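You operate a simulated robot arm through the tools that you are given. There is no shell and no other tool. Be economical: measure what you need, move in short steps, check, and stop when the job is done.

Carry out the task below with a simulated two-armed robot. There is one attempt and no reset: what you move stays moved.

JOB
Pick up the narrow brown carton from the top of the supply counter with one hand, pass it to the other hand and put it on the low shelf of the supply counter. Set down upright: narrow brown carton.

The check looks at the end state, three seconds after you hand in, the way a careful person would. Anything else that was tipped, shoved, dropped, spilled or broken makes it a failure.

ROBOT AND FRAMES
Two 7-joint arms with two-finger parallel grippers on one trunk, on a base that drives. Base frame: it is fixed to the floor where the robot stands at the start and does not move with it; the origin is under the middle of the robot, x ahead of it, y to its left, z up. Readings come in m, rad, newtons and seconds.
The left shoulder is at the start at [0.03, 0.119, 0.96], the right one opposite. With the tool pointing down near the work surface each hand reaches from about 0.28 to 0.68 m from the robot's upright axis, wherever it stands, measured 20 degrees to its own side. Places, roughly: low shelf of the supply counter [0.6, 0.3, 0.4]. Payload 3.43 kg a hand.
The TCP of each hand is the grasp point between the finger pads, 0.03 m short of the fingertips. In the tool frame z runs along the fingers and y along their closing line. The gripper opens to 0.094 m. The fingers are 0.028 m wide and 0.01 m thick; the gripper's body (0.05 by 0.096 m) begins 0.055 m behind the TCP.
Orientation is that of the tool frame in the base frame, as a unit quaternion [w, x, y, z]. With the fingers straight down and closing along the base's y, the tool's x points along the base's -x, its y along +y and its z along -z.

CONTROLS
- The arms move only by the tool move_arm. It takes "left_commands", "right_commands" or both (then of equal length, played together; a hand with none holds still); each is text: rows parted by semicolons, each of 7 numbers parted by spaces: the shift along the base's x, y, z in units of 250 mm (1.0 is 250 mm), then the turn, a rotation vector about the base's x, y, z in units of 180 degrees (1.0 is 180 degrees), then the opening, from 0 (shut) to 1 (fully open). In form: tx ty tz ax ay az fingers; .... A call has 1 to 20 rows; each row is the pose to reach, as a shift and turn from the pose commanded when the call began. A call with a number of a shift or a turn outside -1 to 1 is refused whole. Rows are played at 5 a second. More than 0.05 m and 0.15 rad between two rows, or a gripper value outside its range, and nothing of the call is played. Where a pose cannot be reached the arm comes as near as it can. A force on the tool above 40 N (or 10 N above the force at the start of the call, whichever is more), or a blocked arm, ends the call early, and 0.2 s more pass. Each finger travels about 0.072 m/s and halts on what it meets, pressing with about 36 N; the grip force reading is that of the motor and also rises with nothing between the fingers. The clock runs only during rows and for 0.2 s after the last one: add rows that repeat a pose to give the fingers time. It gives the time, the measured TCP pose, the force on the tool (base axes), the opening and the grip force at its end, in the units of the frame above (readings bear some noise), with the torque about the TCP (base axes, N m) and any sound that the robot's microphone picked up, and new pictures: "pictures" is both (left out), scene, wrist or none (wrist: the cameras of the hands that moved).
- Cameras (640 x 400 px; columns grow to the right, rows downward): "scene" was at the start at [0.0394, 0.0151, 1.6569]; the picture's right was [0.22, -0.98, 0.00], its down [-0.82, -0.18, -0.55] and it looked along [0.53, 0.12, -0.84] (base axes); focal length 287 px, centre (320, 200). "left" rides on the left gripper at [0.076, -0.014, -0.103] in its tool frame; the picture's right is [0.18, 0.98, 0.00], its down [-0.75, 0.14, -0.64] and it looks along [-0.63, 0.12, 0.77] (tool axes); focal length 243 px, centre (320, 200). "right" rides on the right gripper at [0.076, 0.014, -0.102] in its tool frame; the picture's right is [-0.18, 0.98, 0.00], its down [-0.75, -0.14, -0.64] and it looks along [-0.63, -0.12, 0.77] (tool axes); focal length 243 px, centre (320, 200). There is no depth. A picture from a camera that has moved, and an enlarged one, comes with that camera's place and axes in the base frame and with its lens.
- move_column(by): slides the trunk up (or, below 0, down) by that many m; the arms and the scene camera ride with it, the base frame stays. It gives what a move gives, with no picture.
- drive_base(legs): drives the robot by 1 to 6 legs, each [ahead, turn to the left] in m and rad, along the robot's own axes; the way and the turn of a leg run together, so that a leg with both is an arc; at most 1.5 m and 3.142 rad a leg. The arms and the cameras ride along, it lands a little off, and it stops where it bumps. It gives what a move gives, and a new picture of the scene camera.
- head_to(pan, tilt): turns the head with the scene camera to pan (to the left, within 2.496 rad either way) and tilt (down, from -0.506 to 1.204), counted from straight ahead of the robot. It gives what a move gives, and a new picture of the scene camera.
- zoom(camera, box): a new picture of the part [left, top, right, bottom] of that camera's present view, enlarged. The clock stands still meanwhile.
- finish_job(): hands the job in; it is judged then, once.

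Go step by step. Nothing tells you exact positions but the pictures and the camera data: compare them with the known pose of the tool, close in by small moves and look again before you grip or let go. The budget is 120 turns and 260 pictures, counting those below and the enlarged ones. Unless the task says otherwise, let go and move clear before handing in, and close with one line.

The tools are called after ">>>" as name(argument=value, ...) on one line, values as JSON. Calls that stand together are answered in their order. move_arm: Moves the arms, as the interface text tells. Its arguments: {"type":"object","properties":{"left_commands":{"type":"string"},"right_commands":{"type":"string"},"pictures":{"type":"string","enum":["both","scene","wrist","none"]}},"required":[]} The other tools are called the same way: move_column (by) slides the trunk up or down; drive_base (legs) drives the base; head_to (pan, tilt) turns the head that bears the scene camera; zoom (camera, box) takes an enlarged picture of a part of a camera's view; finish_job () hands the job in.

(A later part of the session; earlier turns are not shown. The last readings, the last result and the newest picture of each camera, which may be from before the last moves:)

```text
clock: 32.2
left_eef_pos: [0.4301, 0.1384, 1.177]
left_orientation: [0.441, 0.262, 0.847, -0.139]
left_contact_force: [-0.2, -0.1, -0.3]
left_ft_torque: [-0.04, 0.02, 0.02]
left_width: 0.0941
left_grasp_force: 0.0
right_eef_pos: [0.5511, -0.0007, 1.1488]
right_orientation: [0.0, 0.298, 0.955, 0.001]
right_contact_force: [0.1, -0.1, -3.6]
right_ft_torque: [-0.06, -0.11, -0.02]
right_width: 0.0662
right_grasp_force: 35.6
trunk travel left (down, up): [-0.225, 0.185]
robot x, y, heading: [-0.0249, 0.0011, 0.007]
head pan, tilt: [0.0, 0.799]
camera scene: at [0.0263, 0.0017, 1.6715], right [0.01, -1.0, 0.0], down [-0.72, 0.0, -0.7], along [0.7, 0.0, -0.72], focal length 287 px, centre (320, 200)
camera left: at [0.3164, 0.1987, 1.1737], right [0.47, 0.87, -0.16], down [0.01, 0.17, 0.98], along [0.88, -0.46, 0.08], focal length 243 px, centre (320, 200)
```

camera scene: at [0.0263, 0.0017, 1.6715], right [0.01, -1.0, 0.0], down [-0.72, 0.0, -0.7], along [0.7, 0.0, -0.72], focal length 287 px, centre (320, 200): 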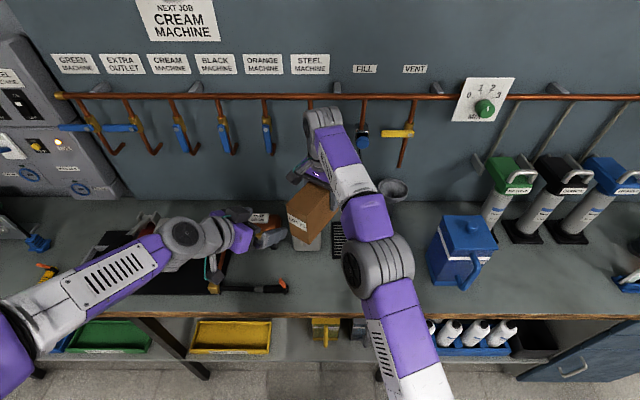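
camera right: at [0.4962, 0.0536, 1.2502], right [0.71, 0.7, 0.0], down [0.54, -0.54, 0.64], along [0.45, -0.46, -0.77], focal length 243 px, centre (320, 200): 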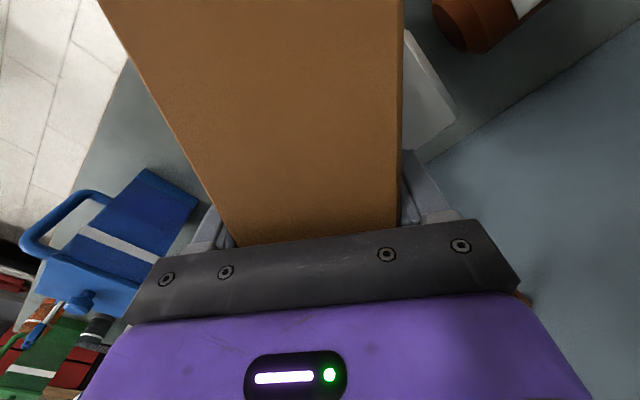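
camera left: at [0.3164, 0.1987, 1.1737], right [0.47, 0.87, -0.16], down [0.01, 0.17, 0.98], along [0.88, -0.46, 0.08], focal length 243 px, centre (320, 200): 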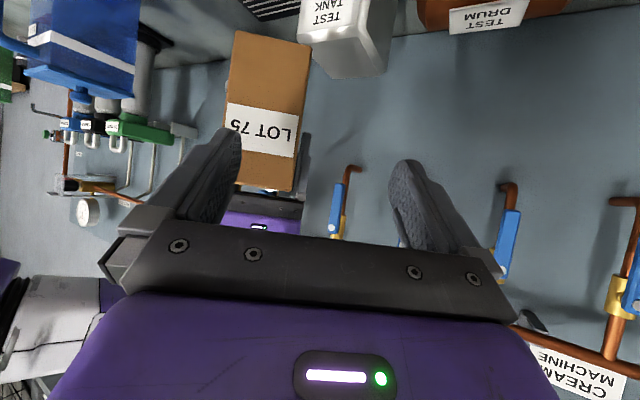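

The next move counts from the pose actually reached, and the left camera agrees with my carton estimate. I shift sideways and down to line up with the carton's axis.

>>> move_arm(left_commands="-0.05 -0.07 -0.07 0 0 0 1;-0.104 -0.15 -0.148 0 0 0 1;-0.104 -0.15 -0.148 0 0 0 1;-0.104 -0.15 -0.148 0 0 0 1", pictures="both")

>>> zoom(camera="scene", box=[200, 160, 360, 280])

```text
clock: 33.2
left_eef_pos: [0.4042, 0.0995, 1.1409]
left_orientation: [0.44, 0.262, 0.848, -0.139]
left_contact_force: [0.1, -0.1, -0.4]
left_ft_torque: [0.05, 0.04, 0.0]
left_width: 0.0941
left_grasp_force: 0.2
right_eef_pos: [0.5519, -0.0006, 1.1481]
right_orientation: [-0.001, 0.297, 0.955, 0.0]
right_contact_force: [0.3, 0.2, -3.8]
right_ft_torque: [-0.03, -0.12, 0.0]
right_width: 0.0663
right_grasp_force: 36.2
trunk travel left (down, up): [-0.225, 0.185]
robot x, y, heading: [-0.0238, 0.0026, 0.002]
head pan, tilt: [0.0, 0.799]
camera scene: at [0.0263, 0.0012, 1.6715], right [0.01, -1.0, 0.0], down [-0.72, 0.0, -0.7], along [0.7, 0.0, -0.72], focal length 287 px, centre (320, 200)
camera left: at [0.2908, 0.1592, 1.1371], right [0.47, 0.87, -0.16], down [0.01, 0.17, 0.98], along [0.88, -0.46, 0.08], focal length 243 px, centre (320, 200)
```

scene: 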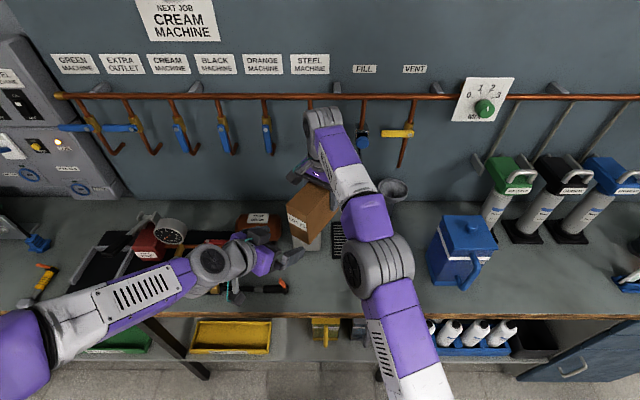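
left: 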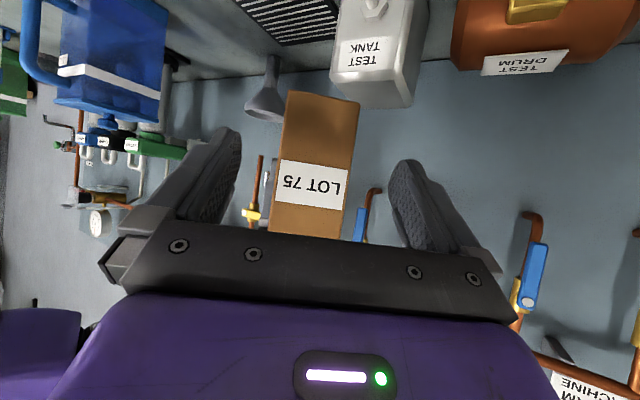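

```text
3.33 times, centred on (280, 220) of scene
camera zoom: at [0.0263, 0.0012, 1.6715], right [0.01, -1.0, 0.0], down [-0.72, 0.0, -0.7], along [0.7, 0.0, -0.72], focal length 958 px, centre (453, 133)
```

zoom: 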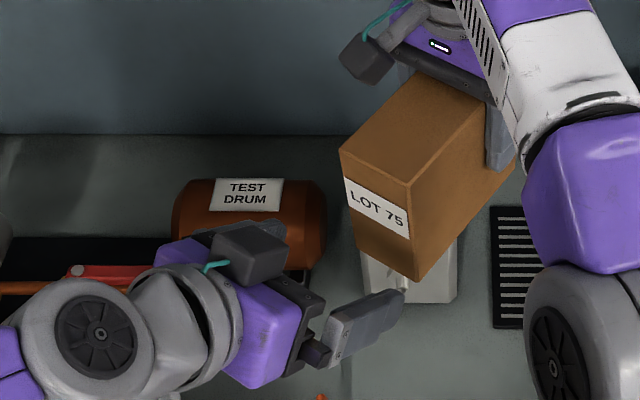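

The carton sits centred between the left fingers. I advance along its axis to the grasp pose and look before closing.

>>> move_arm(left_commands="0.08 -0.053 0 0 0 0 1;0.16 -0.107 0 0 0 0 1;0.23 -0.154 0 0 0 0 1;0.29 -0.194 0 0 0 0 1;0.344 -0.23 0 0 0 0 1;0.344 -0.23 0 0 0 0 1", pictures="both")

>>> zoom(camera="scene", box=[220, 160, 360, 270])

```text
clock: 34.6
left_eef_pos: [0.4387, 0.0891, 1.1688]
left_orientation: [0.466, 0.257, 0.839, -0.118]
left_contact_force: [-0.8, 0.2, 0.8]
left_ft_torque: [0.0, -0.02, -0.02]
left_width: 0.0942
left_grasp_force: 0.1
left hand out of reach, approached as far as the arm can: row 2, 3, 4, 5
right_eef_pos: [0.5511, -0.0011, 1.1475]
right_orientation: [0.001, 0.298, 0.955, 0.001]
right_contact_force: [-0.1, -0.7, -3.6]
right_ft_torque: [-0.08, -0.1, 0.0]
right_width: 0.0662
right_grasp_force: 35.6
trunk travel left (down, up): [-0.225, 0.185]
robot x, y, heading: [-0.025, 0.0007, 0.0]
head pan, tilt: [0.0, 0.799]
camera scene: at [0.027, 0.0016, 1.6715], right [0.01, -1.0, 0.0], down [-0.72, 0.0, -0.7], along [0.7, 0.0, -0.72], focal length 287 px, centre (320, 200)
camera left: at [0.3248, 0.145, 1.1582], right [0.45, 0.88, -0.12], down [-0.06, 0.16, 0.99], along [0.89, -0.44, 0.12], focal length 243 px, centre (320, 200)
```

scene: 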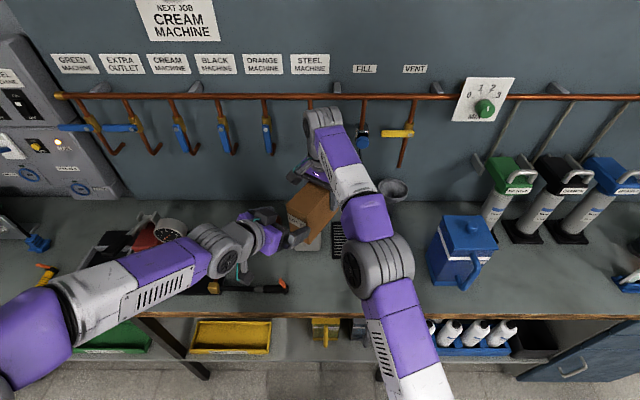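
left: 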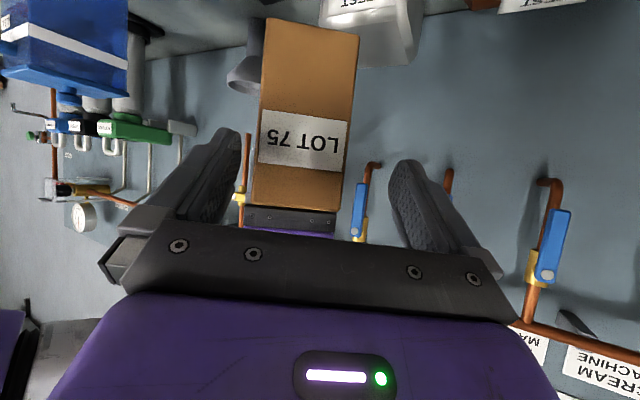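

```text
3.64 times, centred on (290, 215) of scene
camera zoom: at [0.027, 0.0016, 1.6715], right [0.01, -1.0, 0.0], down [-0.72, 0.0, -0.7], along [0.7, 0.0, -0.72], focal length 1045 px, centre (429, 146)
```

zoom: 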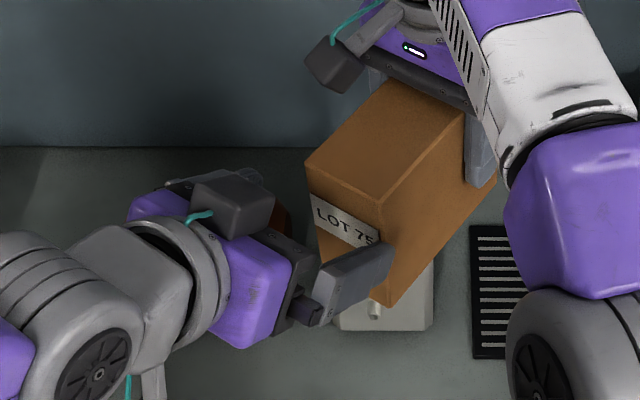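

The left arm hits a limit: its forearm comes in from the far left, so it needs the carton turned further toward it. I retract the left hand first, then yaw the carton another 30°.

>>> move_arm(left_commands="-0.09 0.06 0 0 0 0 1;-0.18 0.12 0 0 0 0 1;-0.24 0.2 0 0 0 0 1;-0.24 0.3 0 0 0 0 1;-0.24 0.3 0 0 0 0 1", pictures="none")

>>> move_arm(right_commands="0 0 0 0 0 -0.01 0;0 0 0 0 0 -0.025 0;0 0 0 0 0 -0.04 0;0 0 0 0 0 -0.06 0;0 0 0 0 0 -0.08 0;0 0 0 0 0 -0.1 0;0 0 0 0 0 -0.12 0;0 0 0 0 0 -0.14 0;0 0 0 0 0 -0.155 0;0 0 0 0 0 -0.165 0;0 0 0 0 0 -0.17 0;0 0 0 0 0 -0.17 0", pictures="scene")

```text
clock: 35.8
left_eef_pos: [0.4293, 0.1191, 1.1416]
left_orientation: [0.441, 0.262, 0.847, -0.138]
left_contact_force: [-0.4, -0.4, -0.1]
left_ft_torque: [-0.04, -0.02, 0.0]
left_width: 0.0937
left_grasp_force: 0.1
left hand out of reach, approached as far as the arm can: row 1
right_eef_pos: [0.5516, -0.0006, 1.1475]
right_orientation: [-0.001, 0.297, 0.955, 0.0]
right_contact_force: [0.1, 0.4, -4.0]
right_ft_torque: [-0.06, -0.12, -0.01]
right_width: 0.0663
right_grasp_force: 36.1
trunk travel left (down, up): [-0.225, 0.185]
robot x, y, heading: [-0.0276, 0.0037, 0.007]
head pan, tilt: [0.0, 0.799]
```

```text
clock: 38.4
left_eef_pos: [0.4287, 0.1179, 1.1401]
left_orientation: [0.44, 0.263, 0.847, -0.139]
left_contact_force: [-0.1, -0.4, 0.1]
left_ft_torque: [0.0, 0.02, -0.01]
left_width: 0.0939
left_grasp_force: 0.0
right_eef_pos: [0.5502, -0.0013, 1.1476]
right_orientation: [0.0, 0.539, 0.843, 0.0]
right_contact_force: [-0.2, 0.6, -4.4]
right_ft_torque: [-0.13, -0.08, -0.02]
right_width: 0.0663
right_grasp_force: 36.1
trunk travel left (down, up): [-0.225, 0.185]
robot x, y, heading: [-0.0289, 0.0062, 0.008]
head pan, tilt: [0.0, 0.799]
camera scene: at [0.0263, 0.0014, 1.6715], right [0.01, -1.0, 0.0], down [-0.72, 0.0, -0.7], along [0.7, 0.0, -0.72], focal length 287 px, centre (320, 200)
```

scene: 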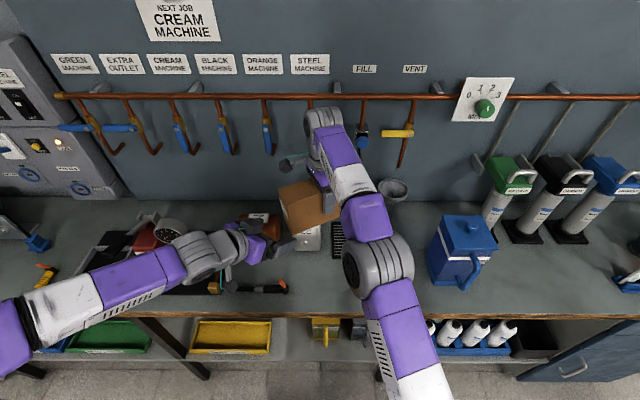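

The carton's front now faces the left hand. I swing the left hand out, yaw it to match, and bring it to the new pre-grasp on the carton's axis.

>>> move_arm(left_commands="-0.03 0.16 0 0 0 0 1;-0.03 0.34 0 0 0 0 1;0 0.36 0 0 0 -0.04 1;0.04 0.34 0 0 0 -0.083 1;0.08 0.3 0 0 0 -0.127 1;0.13 0.25 0 0 0 -0.1694 1;0.168 0.213 0 0 0 -0.1694 1;0.168 0.213 0 0 0 -0.1694 1", pictures="both")

>>> zoom(camera="scene", box=[220, 160, 360, 270])

```text
clock: 40.2
left_eef_pos: [0.4711, 0.1716, 1.14]
left_orientation: [0.388, 0.477, 0.748, -0.251]
left_contact_force: [-0.5, 0.7, 0.0]
left_ft_torque: [-0.02, -0.02, -0.01]
left_width: 0.0941
left_grasp_force: 0.0
right_eef_pos: [0.5501, -0.0013, 1.1488]
right_orientation: [0.0, 0.539, 0.842, 0.0]
right_contact_force: [0.3, -0.7, -4.3]
right_ft_torque: [-0.14, -0.02, -0.01]
right_width: 0.0662
right_grasp_force: 35.9
trunk travel left (down, up): [-0.225, 0.185]
robot x, y, heading: [-0.0245, 0.0012, 0.008]
head pan, tilt: [0.0, 0.799]
camera scene: at [0.0264, 0.0016, 1.6715], right [0.01, -1.0, 0.0], down [-0.72, 0.0, -0.7], along [0.7, 0.0, -0.72], focal length 287 px, centre (320, 200)
camera left: at [0.4053, 0.2807, 1.1366], right [0.85, 0.51, -0.16], down [0.09, 0.15, 0.98], along [0.52, -0.85, 0.08], focal length 243 px, centre (320, 200)
```

scene: 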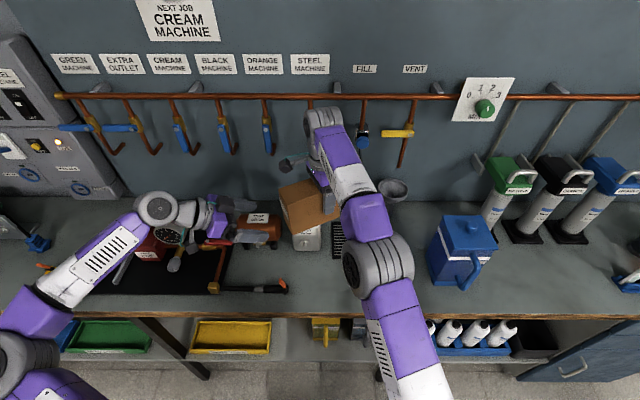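
left: 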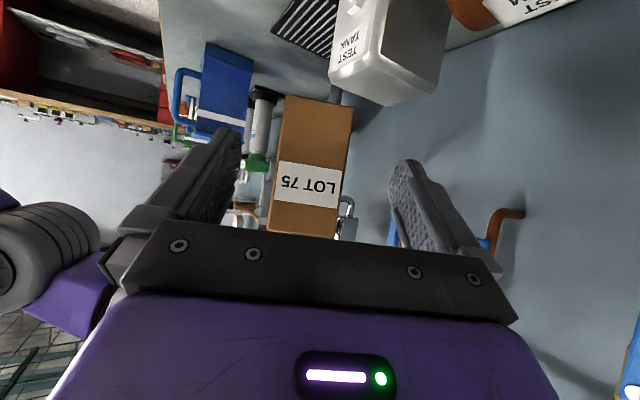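

```text
3.64 times, centred on (290, 215) of scene
camera zoom: at [0.0264, 0.0016, 1.6715], right [0.01, -1.0, 0.0], down [-0.72, 0.0, -0.7], along [0.7, 0.0, -0.72], focal length 1045 px, centre (429, 146)
```

zoom: 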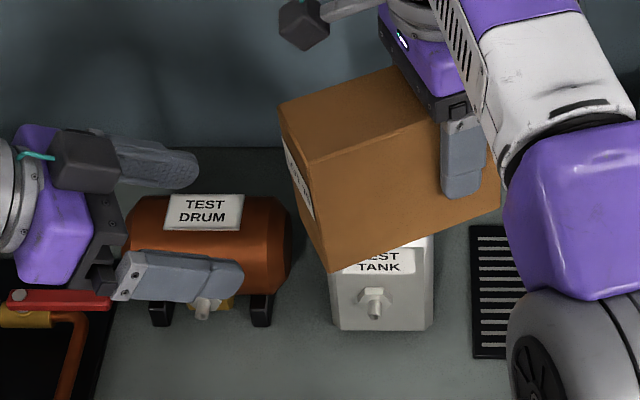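

The left hand reached the pose with the carton centred between its fingers. I advance 0.115 m along the axis.

>>> move_arm(left_commands="0.035 -0.076 0 0 0 0 1;0.07 -0.152 0 0 0 0 1;0.105 -0.228 0 0 0 0 1;0.14 -0.304 0 0 0 0 1;0.17 -0.37 0 0 0 0 1;0.193 -0.418 0 0 0 0 1;0.193 -0.418 0 0 0 0 1", pictures="both")

>>> zoom(camera="scene", box=[220, 160, 360, 270])

```text
clock: 41.8
left_eef_pos: [0.5114, 0.0861, 1.1398]
left_orientation: [0.388, 0.476, 0.749, -0.25]
left_contact_force: [0.7, -0.5, -0.3]
left_ft_torque: [-0.02, 0.01, 0.05]
left_width: 0.0942
left_grasp_force: 0.1
left hand out of reach, approached as far as the arm can: row 5, 6, 7
right_eef_pos: [0.5502, -0.0015, 1.1491]
right_orientation: [0.0, 0.539, 0.843, 0.0]
right_contact_force: [-0.5, -0.3, -4.2]
right_ft_torque: [-0.12, -0.03, 0.02]
right_width: 0.0663
right_grasp_force: 35.9
trunk travel left (down, up): [-0.225, 0.185]
robot x, y, heading: [-0.024, 0.0014, 0.008]
head pan, tilt: [0.0, 0.799]
camera scene: at [0.0264, 0.0014, 1.6715], right [0.01, -1.0, 0.0], down [-0.72, 0.0, -0.7], along [0.7, 0.0, -0.72], focal length 287 px, centre (320, 200)
camera left: at [0.4448, 0.1951, 1.1358], right [0.85, 0.51, -0.16], down [0.09, 0.15, 0.98], along [0.53, -0.85, 0.08], focal length 243 px, centre (320, 200)
```

scene: 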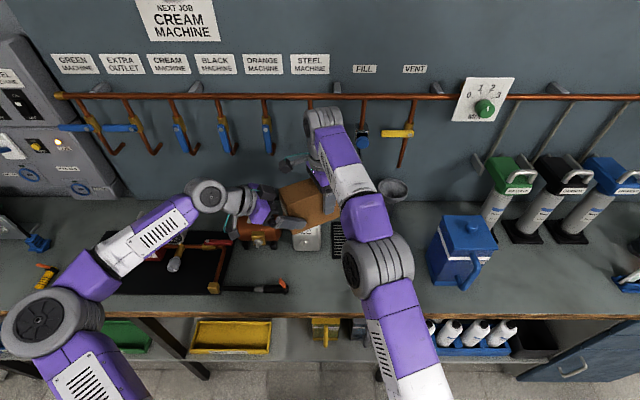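
left: 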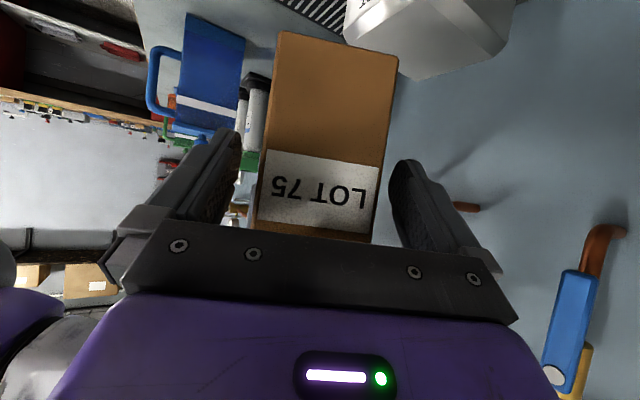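

```text
3.64 times, centred on (290, 215) of scene
camera zoom: at [0.0264, 0.0014, 1.6715], right [0.01, -1.0, 0.0], down [-0.72, 0.0, -0.7], along [0.7, 0.0, -0.72], focal length 1045 px, centre (429, 146)
```

zoom: 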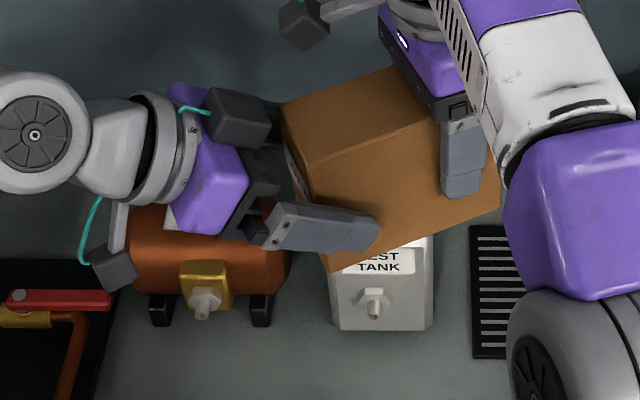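

The fingers are 34 mm over the carton at the tips, and the left arm is at its limit. I bring the carton 16 mm to it with the right hand.

>>> move_arm(right_commands="-0.007 0.015 0 0 0 0 0;-0.014 0.03 0 0 0 0 0;-0.021 0.045 0 0 0 0 0;-0.027 0.058 0 0 0 0 0;-0.027 0.058 0 0 0 0 0", pictures="scene")

>>> zoom(camera="left", box=[160, 20, 480, 260])

>>> zoom(camera="scene", box=[220, 160, 360, 270])

```text
clock: 43.0
left_eef_pos: [0.5118, 0.0854, 1.1402]
left_orientation: [0.388, 0.476, 0.749, -0.25]
left_contact_force: [1.0, -0.5, -0.3]
left_ft_torque: [0.01, 0.01, 0.0]
left_width: 0.094
left_grasp_force: 0.0
right_eef_pos: [0.545, 0.0117, 1.1483]
right_orientation: [0.0, 0.539, 0.842, 0.0]
right_contact_force: [1.2, -0.9, -3.6]
right_ft_torque: [-0.15, -0.05, -0.01]
right_width: 0.0663
right_grasp_force: 36.1
trunk travel left (down, up): [-0.225, 0.185]
robot x, y, heading: [-0.0284, -0.0002, 0.008]
head pan, tilt: [0.0, 0.799]
camera scene: at [0.0263, 0.0013, 1.6715], right [0.01, -1.0, 0.0], down [-0.72, 0.0, -0.7], along [0.7, 0.0, -0.72], focal length 287 px, centre (320, 200)
```

scene: 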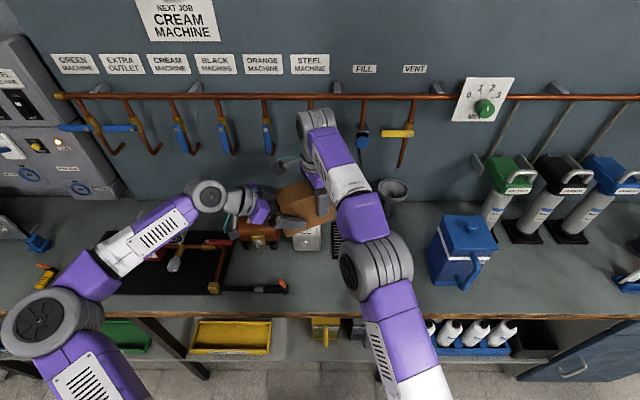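

```text
1.67 times, centred on (320, 140) of left
camera zoom: at [0.4448, 0.1951, 1.1358], right [0.85, 0.51, -0.16], down [0.09, 0.15, 0.98], along [0.53, -0.85, 0.08], focal length 404 px, centre (320, 300)
```

zoom: 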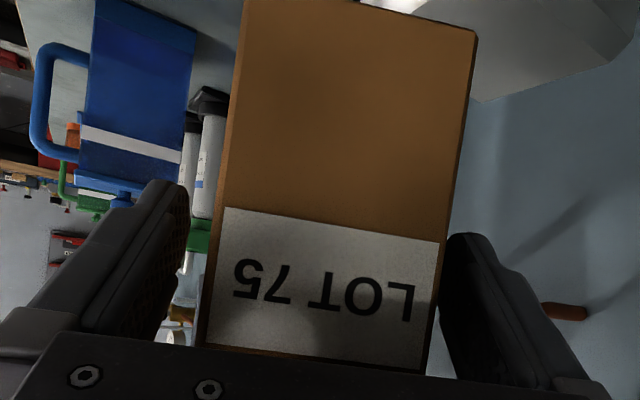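

```text
3.64 times, centred on (290, 215) of scene
camera zoom: at [0.0263, 0.0013, 1.6715], right [0.01, -1.0, 0.0], down [-0.72, 0.0, -0.7], along [0.7, 0.0, -0.72], focal length 1045 px, centre (429, 146)
```

zoom: 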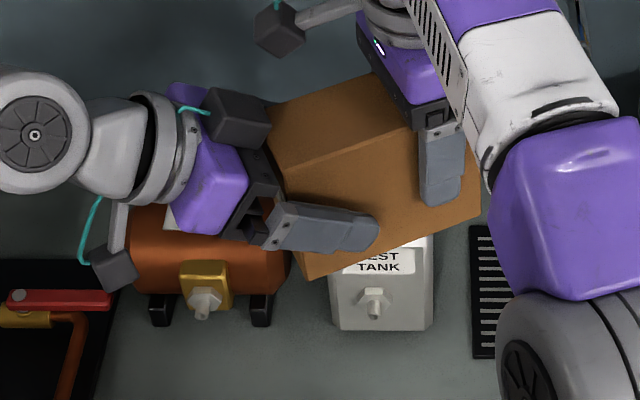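

The left fingers straddle the carton, with the right hand well clear. I close the left gripper and let it settle.

>>> move_arm(left_commands="0 0 0 0 0 0 0.75;0 0 0 0 0 0 0.6;0 0 0 0 0 0 0.3;0 0 0 0 0 0 0;0 0 0 0 0 0 0;0 0 0 0 0 0 0;0 0 0 0 0 0 0", pictures="wrist")

>>> zoom(camera="scene", box=[220, 160, 360, 270])

```text
clock: 44.6
left_eef_pos: [0.5116, 0.086, 1.1387]
left_orientation: [0.388, 0.476, 0.748, -0.25]
left_contact_force: [-9.2, -2.3, 0.0]
left_ft_torque: [0.04, -0.35, -0.1]
left_width: 0.0662
left_grasp_force: 36.5
right_eef_pos: [0.5452, 0.0129, 1.1475]
right_orientation: [-0.001, 0.539, 0.843, 0.0]
right_contact_force: [10.0, 2.0, -3.4]
right_ft_torque: [-0.01, 0.24, -0.68]
right_width: 0.066
right_grasp_force: 36.3
trunk travel left (down, up): [-0.225, 0.185]
robot x, y, heading: [-0.0252, 0.0034, 0.004]
head pan, tilt: [0.0, 0.799]
camera left: at [0.4445, 0.1949, 1.1358], right [0.85, 0.51, -0.16], down [0.09, 0.15, 0.98], along [0.52, -0.85, 0.08], focal length 243 px, centre (320, 200)
```

left: 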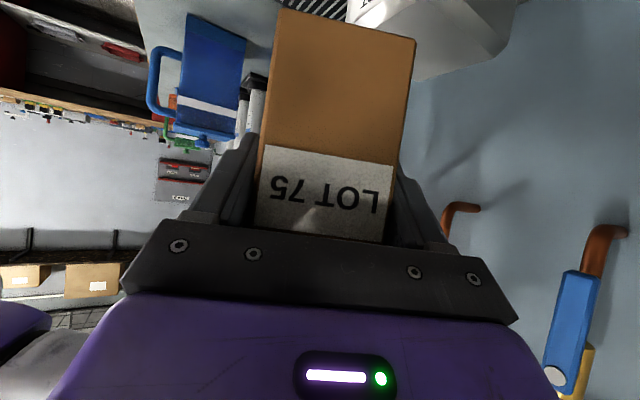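

```text
3.64 times, centred on (290, 215) of scene
camera zoom: at [0.0263, 0.0014, 1.6715], right [0.01, -1.0, 0.0], down [-0.72, 0.0, -0.7], along [0.7, 0.0, -0.72], focal length 1045 px, centre (429, 146)
```

zoom: 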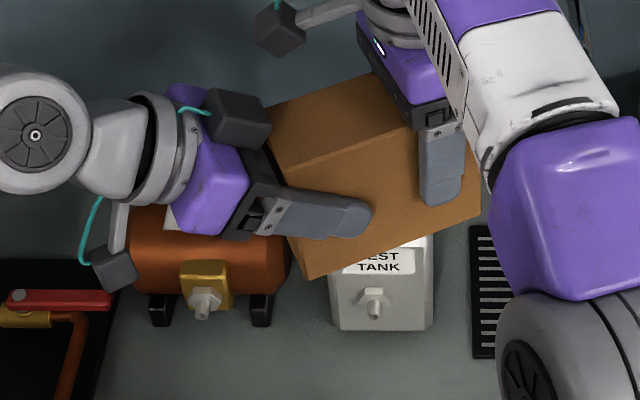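

The left hand holds the carton too (66 mm, 36 N). I open the right hand slowly in place and check that the carton stays level before moving it away.

>>> move_arm(right_commands="0 0 0 0 0 0 0.72;0 0 0 0 0 0 0.8;0 0 0 0 0 0 1;0 0 0 0 0 0 1", left_commands="0 0 0 0 0 0 0;0 0 0 0 0 0 0;0 0 0 0 0 0 0;0 0 0 0 0 0 0", pictures="both")

>>> zoom(camera="scene", box=[220, 160, 360, 270])

```text
clock: 45.6
left_eef_pos: [0.5107, 0.0857, 1.1395]
left_orientation: [0.388, 0.476, 0.749, -0.25]
left_contact_force: [-0.5, -0.5, -0.4]
left_ft_torque: [0.17, 0.1, 0.01]
left_width: 0.0659
left_grasp_force: 35.9
right_eef_pos: [0.5442, 0.0124, 1.1482]
right_orientation: [0.001, 0.539, 0.843, 0.0]
right_contact_force: [-0.7, -0.1, 0.2]
right_ft_torque: [-0.01, -0.01, 0.0]
right_width: 0.0938
right_grasp_force: 0.1
trunk travel left (down, up): [-0.225, 0.185]
robot x, y, heading: [-0.0291, -0.0009, 0.005]
head pan, tilt: [0.0, 0.799]
camera scene: at [0.0263, 0.0014, 1.6715], right [0.01, -1.0, 0.0], down [-0.72, 0.0, -0.7], along [0.7, 0.0, -0.72], focal length 287 px, centre (320, 200)
camera right: at [0.5248, 0.0874, 1.2505], right [0.97, 0.25, 0.0], down [0.19, -0.74, 0.64], along [0.16, -0.62, -0.77], focal length 243 px, centre (320, 200)
camera left: at [0.4447, 0.1952, 1.1357], right [0.85, 0.51, -0.16], down [0.09, 0.15, 0.98], along [0.53, -0.85, 0.08], focal length 243 px, centre (320, 200)
```

scene: 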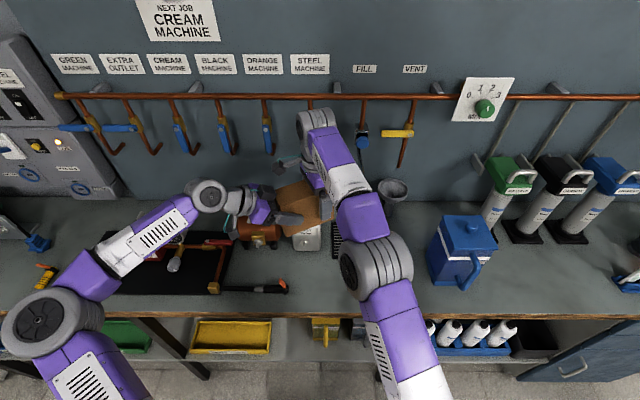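
right: 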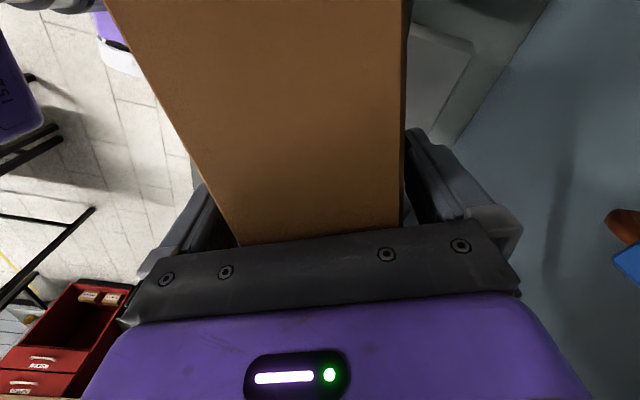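
left: 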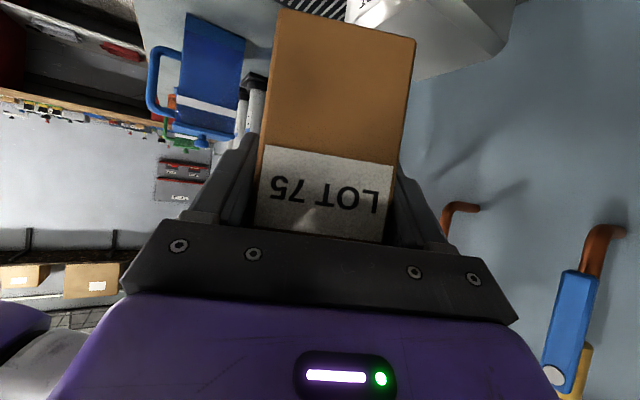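

```text
3.64 times, centred on (290, 215) of scene
camera zoom: at [0.0263, 0.0014, 1.6715], right [0.01, -1.0, 0.0], down [-0.72, 0.0, -0.7], along [0.7, 0.0, -0.72], focal length 1045 px, centre (429, 146)
```

zoom: 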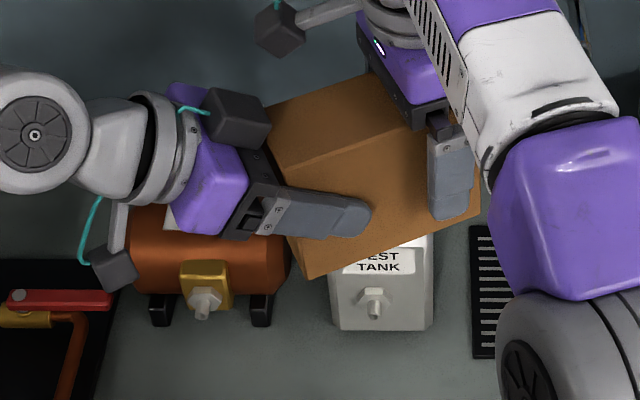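

The carton stays level in the left hand alone. I raise the right hand straight up, clear of it.

>>> move_arm(right_commands="0 0 0.06 0 0 0 1;0 0 0.14 0 0 0 1;0 0 0.24 0 0 0 1;0 0 0.36 0 0 0 1;0 -0.05 0.46 0 0 0 1;0 -0.15 0.5 0 0 0 1;0 -0.3 0.5 0 0 0 1;0 -0.45 0.5 0 0 0 1;0 -0.6 0.5 0 0 0 1;0 -0.6 0.5 0 0 0 1", pictures="scene")

>>> zoom(camera="scene", box=[200, 150, 380, 270])

```text
clock: 47.8
left_eef_pos: [0.5117, 0.0855, 1.1403]
left_orientation: [0.387, 0.476, 0.749, -0.25]
left_contact_force: [-0.5, -0.1, -3.8]
left_ft_torque: [0.2, 0.1, 0.03]
left_width: 0.066
left_grasp_force: 36.4
right_eef_pos: [0.5119, -0.0986, 1.2574]
right_orientation: [-0.001, 0.539, 0.842, 0.0]
right_contact_force: [-0.1, 0.0, 0.3]
right_ft_torque: [0.02, 0.01, 0.0]
right_width: 0.094
right_grasp_force: 0.0
right hand out of reach, approached as far as the arm can: row 1, 2, 3, 4, 5, 6, 7, 8, 9, 10
trunk travel left (down, up): [-0.225, 0.185]
robot x, y, heading: [-0.0245, -0.0001, 0.01]
head pan, tilt: [0.0, 0.799]
camera scene: at [0.0259, -0.0004, 1.6715], right [0.01, -1.0, 0.0], down [-0.72, 0.0, -0.7], along [0.7, 0.0, -0.72], focal length 287 px, centre (320, 200)
```

scene: 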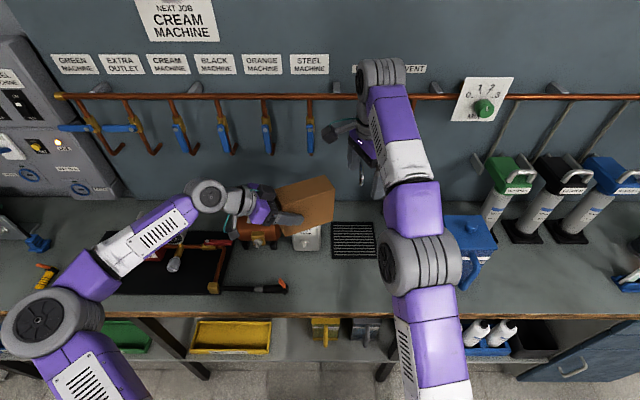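

```text
3.33 times, centred on (290, 210) of scene
camera zoom: at [0.0259, -0.0004, 1.6715], right [0.01, -1.0, 0.0], down [-0.72, 0.0, -0.7], along [0.7, 0.0, -0.72], focal length 958 px, centre (420, 167)
```

zoom: 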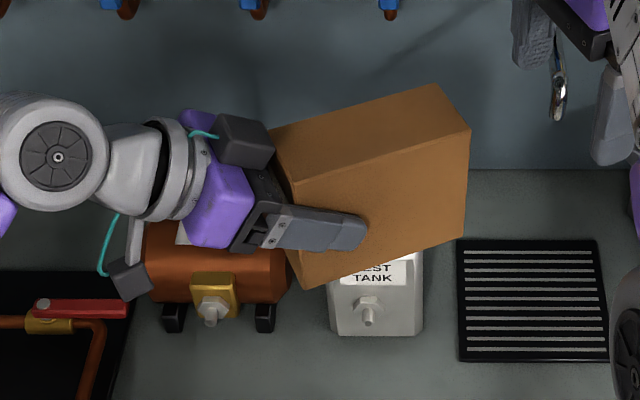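

The left hand alone carries the carton, level, at 3.8 N. I back off a little first to check that the grip stands driving.

>>> drive_base(legs=[[-0.1, 0]])

>>> zoom(camera="left", box=[0, 0, 640, 400])

```text
clock: 49.0
left_eef_pos: [0.4119, 0.0851, 1.1401]
left_orientation: [0.388, 0.475, 0.749, -0.25]
left_contact_force: [-0.4, 0.3, -4.5]
left_ft_torque: [0.18, 0.07, 0.06]
left_width: 0.0663
left_grasp_force: 35.8
right_eef_pos: [0.4121, -0.0973, 1.2576]
right_orientation: [0.0, 0.539, 0.842, 0.0]
right_contact_force: [-0.7, 0.1, 0.0]
right_ft_torque: [-0.02, -0.02, 0.0]
right_width: 0.0941
right_grasp_force: 0.1
trunk travel left (down, up): [-0.225, 0.185]
robot x, y, heading: [-0.1281, 0.0004, 0.004]
head pan, tilt: [0.0, 0.799]
camera scene: at [-0.0731, 0.0009, 1.6715], right [0.01, -1.0, 0.0], down [-0.72, 0.0, -0.7], along [0.7, 0.0, -0.72], focal length 287 px, centre (320, 200)
```

scene: 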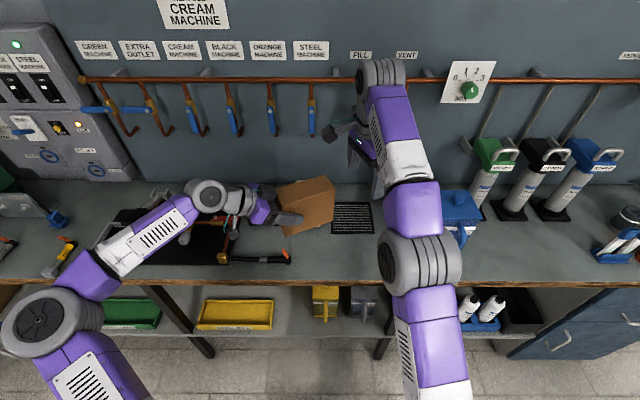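

```text
1.00 times, centred on (320, 200) of left (not enlarged: the box is as wide or as high as the picture)
camera zoom: at [0.3457, 0.1949, 1.1359], right [0.85, 0.51, -0.16], down [0.09, 0.15, 0.98], along [0.53, -0.85, 0.08], focal length 243 px, centre (320, 200)
```

zoom: 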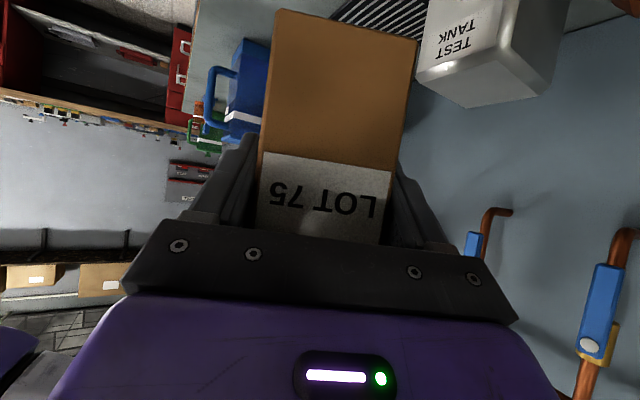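

The carton held its place. I back off further and look at the low shelf.

>>> drive_base(legs=[[-0.5, 0]])

>>> zoom(camera="left", box=[160, 0, 480, 240])

>>> zoom(camera="scene", box=[160, 130, 460, 300])

```text
clock: 51.9
left_eef_pos: [-0.0904, 0.0796, 1.1405]
left_orientation: [0.386, 0.48, 0.746, -0.252]
left_contact_force: [-0.1, 0.4, -3.9]
left_ft_torque: [0.2, 0.09, 0.03]
left_width: 0.0662
left_grasp_force: 35.9
right_eef_pos: [-0.0919, -0.1029, 1.2563]
right_orientation: [0.0, 0.542, 0.84, 0.0]
right_contact_force: [1.6, 0.2, -0.2]
right_ft_torque: [0.0, -0.02, 0.01]
right_width: 0.0939
right_grasp_force: 0.0
trunk travel left (down, up): [-0.225, 0.185]
robot x, y, heading: [-0.631, -0.0029, -0.004]
head pan, tilt: [0.0, 0.799]
camera scene: at [-0.5765, -0.0002, 1.6715], right [0.0, -1.0, 0.0], down [-0.72, 0.0, -0.7], along [0.7, 0.0, -0.72], focal length 287 px, centre (320, 200)
```

scene: 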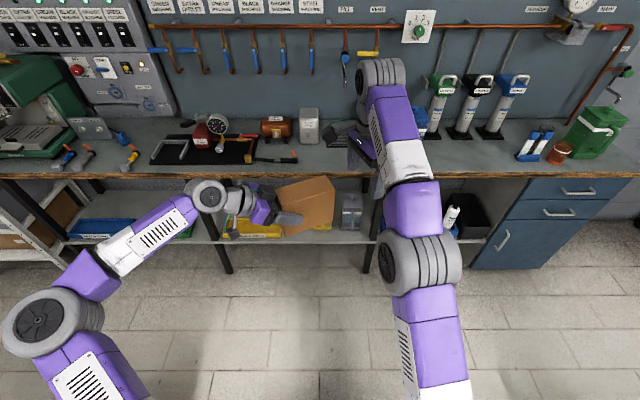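

```text
1.67 times, centred on (320, 120) of left
camera zoom: at [-0.1559, 0.1897, 1.1358], right [0.85, 0.5, -0.16], down [0.09, 0.15, 0.98], along [0.52, -0.85, 0.08], focal length 404 px, centre (320, 333)
```

zoom: 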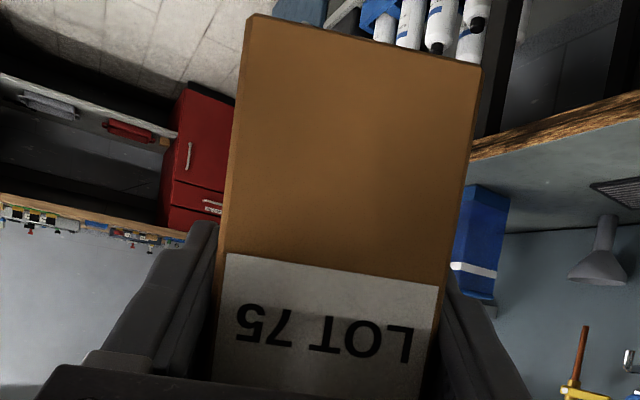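

```text
2.13 times, centred on (310, 215) of scene
camera zoom: at [-0.5765, -0.0002, 1.6715], right [0.0, -1.0, 0.0], down [-0.72, 0.0, -0.7], along [0.7, 0.0, -0.72], focal length 613 px, centre (341, 168)
```

zoom: 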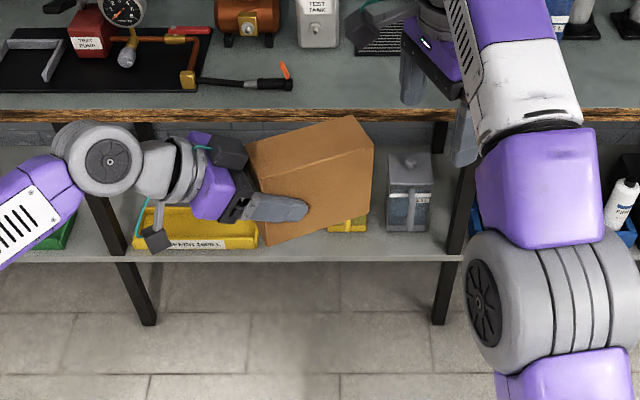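

No slip. I lower the trunk fully, then move the right hand out of the way so the shelf can be seen.

>>> move_column(by=-0.22)

>>> move_arm(right_commands="-0.05 -0.12 0 0 0 0 1;-0.12 -0.25 0 0 0 0 1;-0.2 -0.38 0 0 0 0 1;-0.28 -0.5 0 0 0 0 1;-0.36 -0.6 0 0 0 0 1;-0.42 -0.7 0 0 0 0 1;-0.42 -0.8 0 0 0 0 1;-0.42 -0.8 0 0 0 0 1", pictures="scene")

```text
clock: 54.2
left_eef_pos: [-0.0903, 0.08, 0.9201]
left_orientation: [0.387, 0.479, 0.746, -0.252]
left_contact_force: [1.0, 1.0, -4.4]
left_ft_torque: [0.17, 0.07, 0.0]
left_width: 0.0662
left_grasp_force: 36.0
right_eef_pos: [-0.0908, -0.1029, 1.0372]
right_orientation: [0.0, 0.542, 0.84, -0.001]
right_contact_force: [-0.4, -0.1, 0.0]
right_ft_torque: [-0.02, -0.05, 0.0]
right_width: 0.0941
right_grasp_force: 0.0
trunk travel left (down, up): [-0.005, 0.405]
robot x, y, heading: [-0.6256, 0.0015, -0.003]
head pan, tilt: [0.0, 0.799]
```

```text
clock: 56.0
left_eef_pos: [-0.0902, 0.0803, 0.9196]
left_orientation: [0.387, 0.479, 0.747, -0.251]
left_contact_force: [-0.1, -0.6, -4.4]
left_ft_torque: [0.19, 0.1, 0.01]
left_width: 0.0664
left_grasp_force: 36.0
right_eef_pos: [-0.1961, -0.3035, 1.0345]
right_orientation: [0.0, 0.542, 0.84, 0.0]
right_contact_force: [0.0, 0.7, -0.6]
right_ft_torque: [0.01, 0.01, -0.01]
right_width: 0.0942
right_grasp_force: 0.1
trunk travel left (down, up): [-0.005, 0.405]
robot x, y, heading: [-0.6271, -0.0031, -0.003]
head pan, tilt: [0.0, 0.799]
camera scene: at [-0.5759, -0.0002, 1.4515], right [0.0, -1.0, 0.0], down [-0.72, 0.0, -0.7], along [0.7, 0.0, -0.72], focal length 287 px, centre (320, 200)
```

scene: 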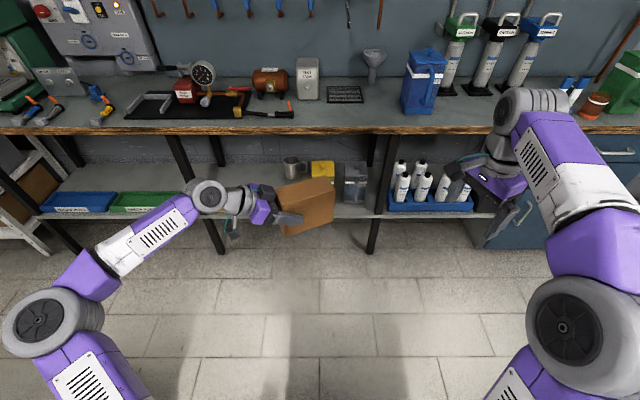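

I lower the left hand with the carton to z≈0.62, still well away from the counter, which should also open the view of the shelf.

>>> move_arm(left_commands="0 0 -0.03 0 0 0 0;0 0 -0.08 0 0 0 0;0 0 -0.14 0 0 0 0;0 0 -0.2 0 0 0 0;0 0 -0.27 0 0 0 0;0 0 -0.34 0 0 0 0;0 0 -0.41 0 0 0 0;0 0 -0.48 0 0 0 0;0 0 -0.55 0 0 0 0;0 0 -0.62 0 0 0 0;0 0 -0.69 0 0 0 0;0 0 -0.76 0 0 0 0;0 0 -0.83 0 0 0 0;0 0 -0.9 0 0 0 0;0 0 -0.96 0 0 0 0;0 0 -1 0 0 0 0;0 0 -1 0 0 0 0", pictures="both")

>>> zoom(camera="scene", box=[160, 120, 400, 260])

```text
clock: 59.6
left_eef_pos: [-0.0905, 0.0797, 0.6701]
left_orientation: [0.387, 0.48, 0.746, -0.253]
left_contact_force: [0.8, 0.0, -3.3]
left_ft_torque: [0.17, 0.09, -0.04]
left_width: 0.0662
left_grasp_force: 36.0
right_eef_pos: [-0.1978, -0.304, 1.0355]
right_orientation: [0.0, 0.542, 0.84, 0.0]
right_contact_force: [-0.9, -0.3, -0.1]
right_ft_torque: [0.03, 0.0, -0.02]
right_width: 0.0941
right_grasp_force: 0.1
trunk travel left (down, up): [-0.005, 0.405]
robot x, y, heading: [-0.6283, 0.0003, -0.004]
head pan, tilt: [0.0, 0.799]
camera scene: at [-0.5759, -0.0003, 1.4515], right [0.0, -1.0, 0.0], down [-0.72, 0.0, -0.7], along [0.7, 0.0, -0.72], focal length 287 px, centre (320, 200)
camera left: at [-0.1554, 0.1893, 0.6658], right [0.85, 0.5, -0.16], down [0.09, 0.15, 0.98], along [0.52, -0.85, 0.08], focal length 243 px, centre (320, 200)
```

scene: 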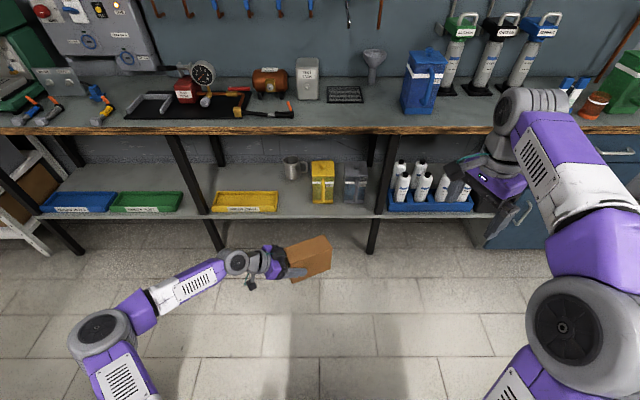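
left: 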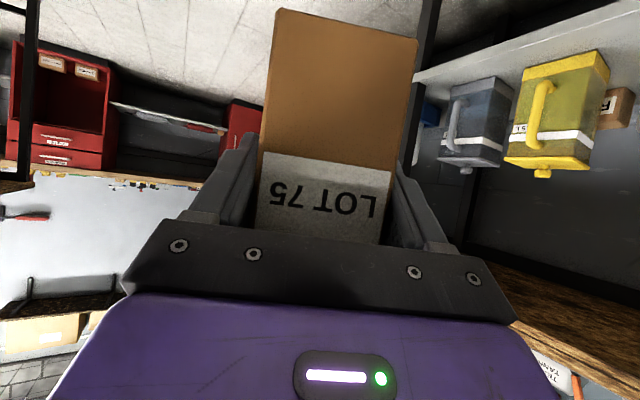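

```text
2.67 times, centred on (280, 190) of scene
camera zoom: at [-0.5759, -0.0003, 1.4515], right [0.0, -1.0, 0.0], down [-0.72, 0.0, -0.7], along [0.7, 0.0, -0.72], focal length 766 px, centre (427, 227)
```

zoom: 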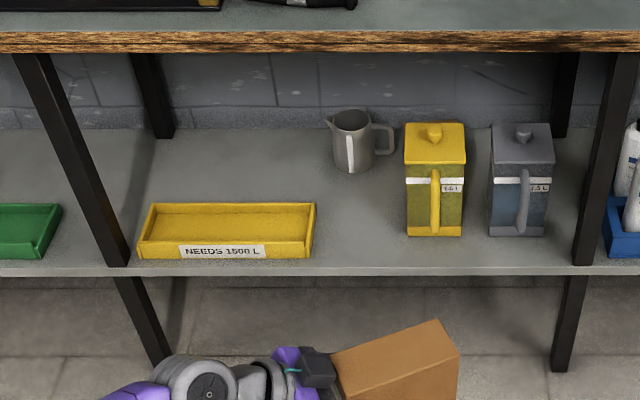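

The shelf is clear to see: the yellow tray spans y 0.21–0.52, the yellow can y −0.07 to 0.04, and the jug is at x≥0.62. That leaves a free spot around x 0.40–0.57, y≈0.124. I test whether the left hand can yaw toward straight ahead here in free space.

>>> move_arm(left_commands="0.01 0.02 -0.02 0 0 0.015 0;0.02 0.04 -0.04 0 0 0.035 0;0.03 0.06 -0.07 0 0 0.055 0;0.04 0.08 -0.1 0 0 0.075 0;0.05 0.1 -0.13 0 0 0.095 0;0.06 0.12 -0.16 0 0 0.115 0;0.07 0.14 -0.19 0 0 0.135 0;0.08 0.16 -0.22 0 0 0.155 0;0.08 0.17 -0.25 0 0 0.175 0;0.08 0.18 -0.28 0 0 0.195 0;0.08 0.18 -0.3 0 0 0.215 0;0.08 0.18 -0.3 0 0 0.235 0;0.08 0.18 -0.3 0 0 0.25 0;0.08 0.18 -0.3 0 0 0.25 0", pictures="both")

```text
clock: 62.6
left_eef_pos: [-0.069, 0.1242, 0.597]
left_orientation: [0.45, 0.158, 0.875, -0.086]
left_contact_force: [-0.1, 0.8, -3.6]
left_ft_torque: [0.11, 0.18, -0.05]
left_width: 0.0661
left_grasp_force: 36.5
left hand out of reach, approached as far as the arm can: row 5, 13
right_eef_pos: [-0.197, -0.3045, 1.0352]
right_orientation: [0.0, 0.543, 0.84, 0.0]
right_contact_force: [0.1, 0.2, 0.4]
right_ft_torque: [0.0, -0.01, -0.04]
right_width: 0.0941
right_grasp_force: 0.0
trunk travel left (down, up): [-0.005, 0.405]
robot x, y, heading: [-0.6294, -0.0027, -0.002]
head pan, tilt: [0.0, 0.799]
camera scene: at [-0.5759, -0.0002, 1.4515], right [0.0, -1.0, 0.0], down [-0.72, 0.0, -0.7], along [0.7, 0.0, -0.72], focal length 287 px, centre (320, 200)
camera left: at [-0.1932, 0.1565, 0.5942], right [0.25, 0.96, -0.16], down [-0.03, 0.17, 0.99], along [0.97, -0.24, 0.07], focal length 243 px, centre (320, 200)
```

scene: 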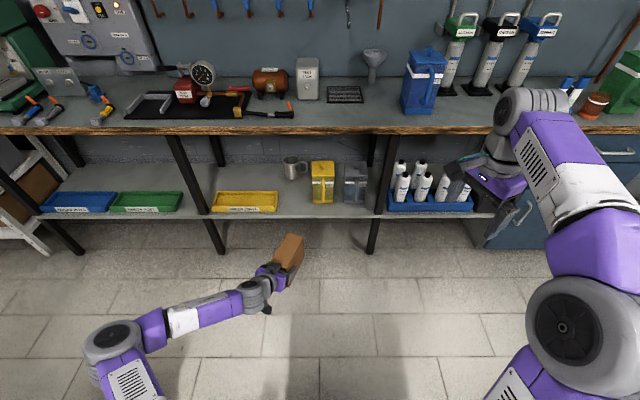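
left: 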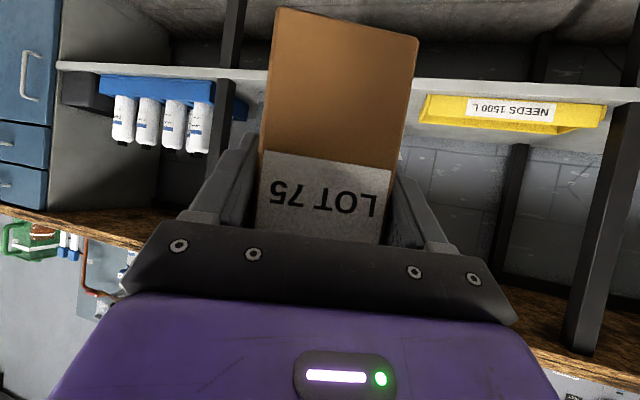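

The hand reaches −20° yaw with the carton secure, and that fits the gap. I lower to z≈0.53, then drive in so the carton hovers above the free spot.

>>> move_arm(left_commands="0 0 -0.03 0 0 0 0;0 0.01 -0.08 0 0 0 0;0 0.02 -0.13 0 0 0 0;0 0.03 -0.18 0 0 0 0;0 0.04 -0.23 0 0 0 0;0 0.05 -0.27 0 0 0 0;0 0.05 -0.27 0 0 0 0", pictures="none")

>>> drive_base(legs=[[0.3, 0]])

>>> zoom(camera="left", box=[0, 0, 640, 400])

```text
clock: 64.2
left_eef_pos: [-0.0527, 0.1527, 0.571]
left_orientation: [0.444, 0.16, 0.877, -0.087]
left_contact_force: [0.5, -0.7, -3.3]
left_ft_torque: [0.02, 0.16, -0.01]
left_width: 0.0659
left_grasp_force: 35.9
left hand out of reach, approached as far as the arm can: row 1, 2, 3, 4, 5, 6, 7
right_eef_pos: [-0.196, -0.3035, 1.0364]
right_orientation: [0.0, 0.542, 0.84, 0.0]
right_contact_force: [-0.1, -0.4, -0.2]
right_ft_torque: [0.02, 0.01, 0.04]
right_width: 0.0944
right_grasp_force: 0.1
trunk travel left (down, up): [-0.005, 0.405]
robot x, y, heading: [-0.6288, 0.0019, -0.001]
head pan, tilt: [0.0, 0.799]
```

```text
clock: 66.3
left_eef_pos: [0.2394, 0.1532, 0.5717]
left_orientation: [0.444, 0.159, 0.878, -0.086]
left_contact_force: [0.3, -0.8, -5.0]
left_ft_torque: [0.1, 0.13, 0.03]
left_width: 0.0662
left_grasp_force: 36.4
right_eef_pos: [0.0987, -0.3038, 1.0345]
right_orientation: [0.0, 0.542, 0.84, 0.0]
right_contact_force: [0.5, -0.6, 0.0]
right_ft_torque: [-0.03, 0.04, 0.01]
right_width: 0.0941
right_grasp_force: 0.0
trunk travel left (down, up): [-0.005, 0.405]
robot x, y, heading: [-0.3326, 0.0, 0.002]
head pan, tilt: [0.0, 0.799]
camera scene: at [-0.2818, -0.0009, 1.4515], right [0.0, -1.0, 0.0], down [-0.72, 0.0, -0.7], along [0.7, 0.0, -0.72], focal length 287 px, centre (320, 200)
```

scene: 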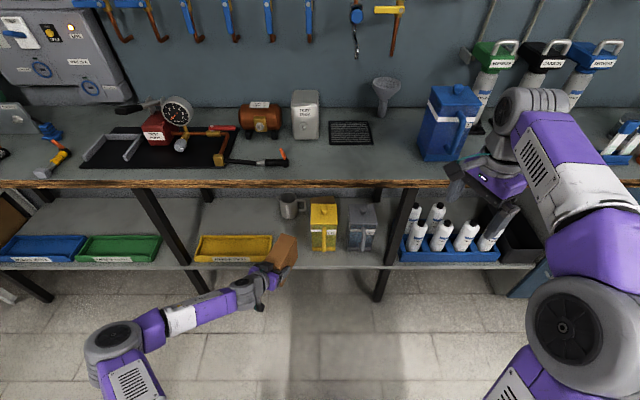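

```text
1.00 times, centred on (320, 200) of left (not enlarged: the box is as wide or as high as the picture)
camera zoom: at [0.1169, 0.1842, 0.5703], right [0.25, 0.96, -0.16], down [-0.01, 0.17, 0.99], along [0.97, -0.24, 0.05], focal length 243 px, centre (320, 200)
```

zoom: 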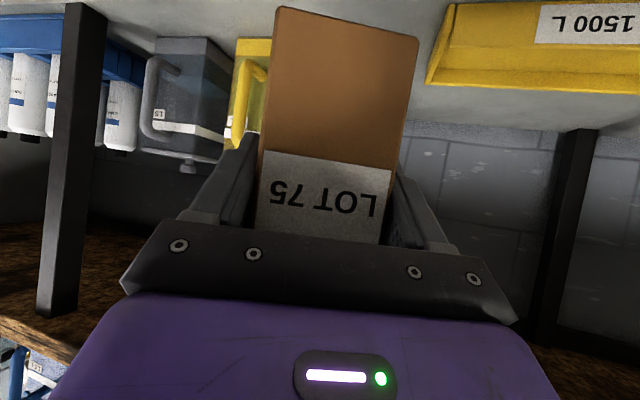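

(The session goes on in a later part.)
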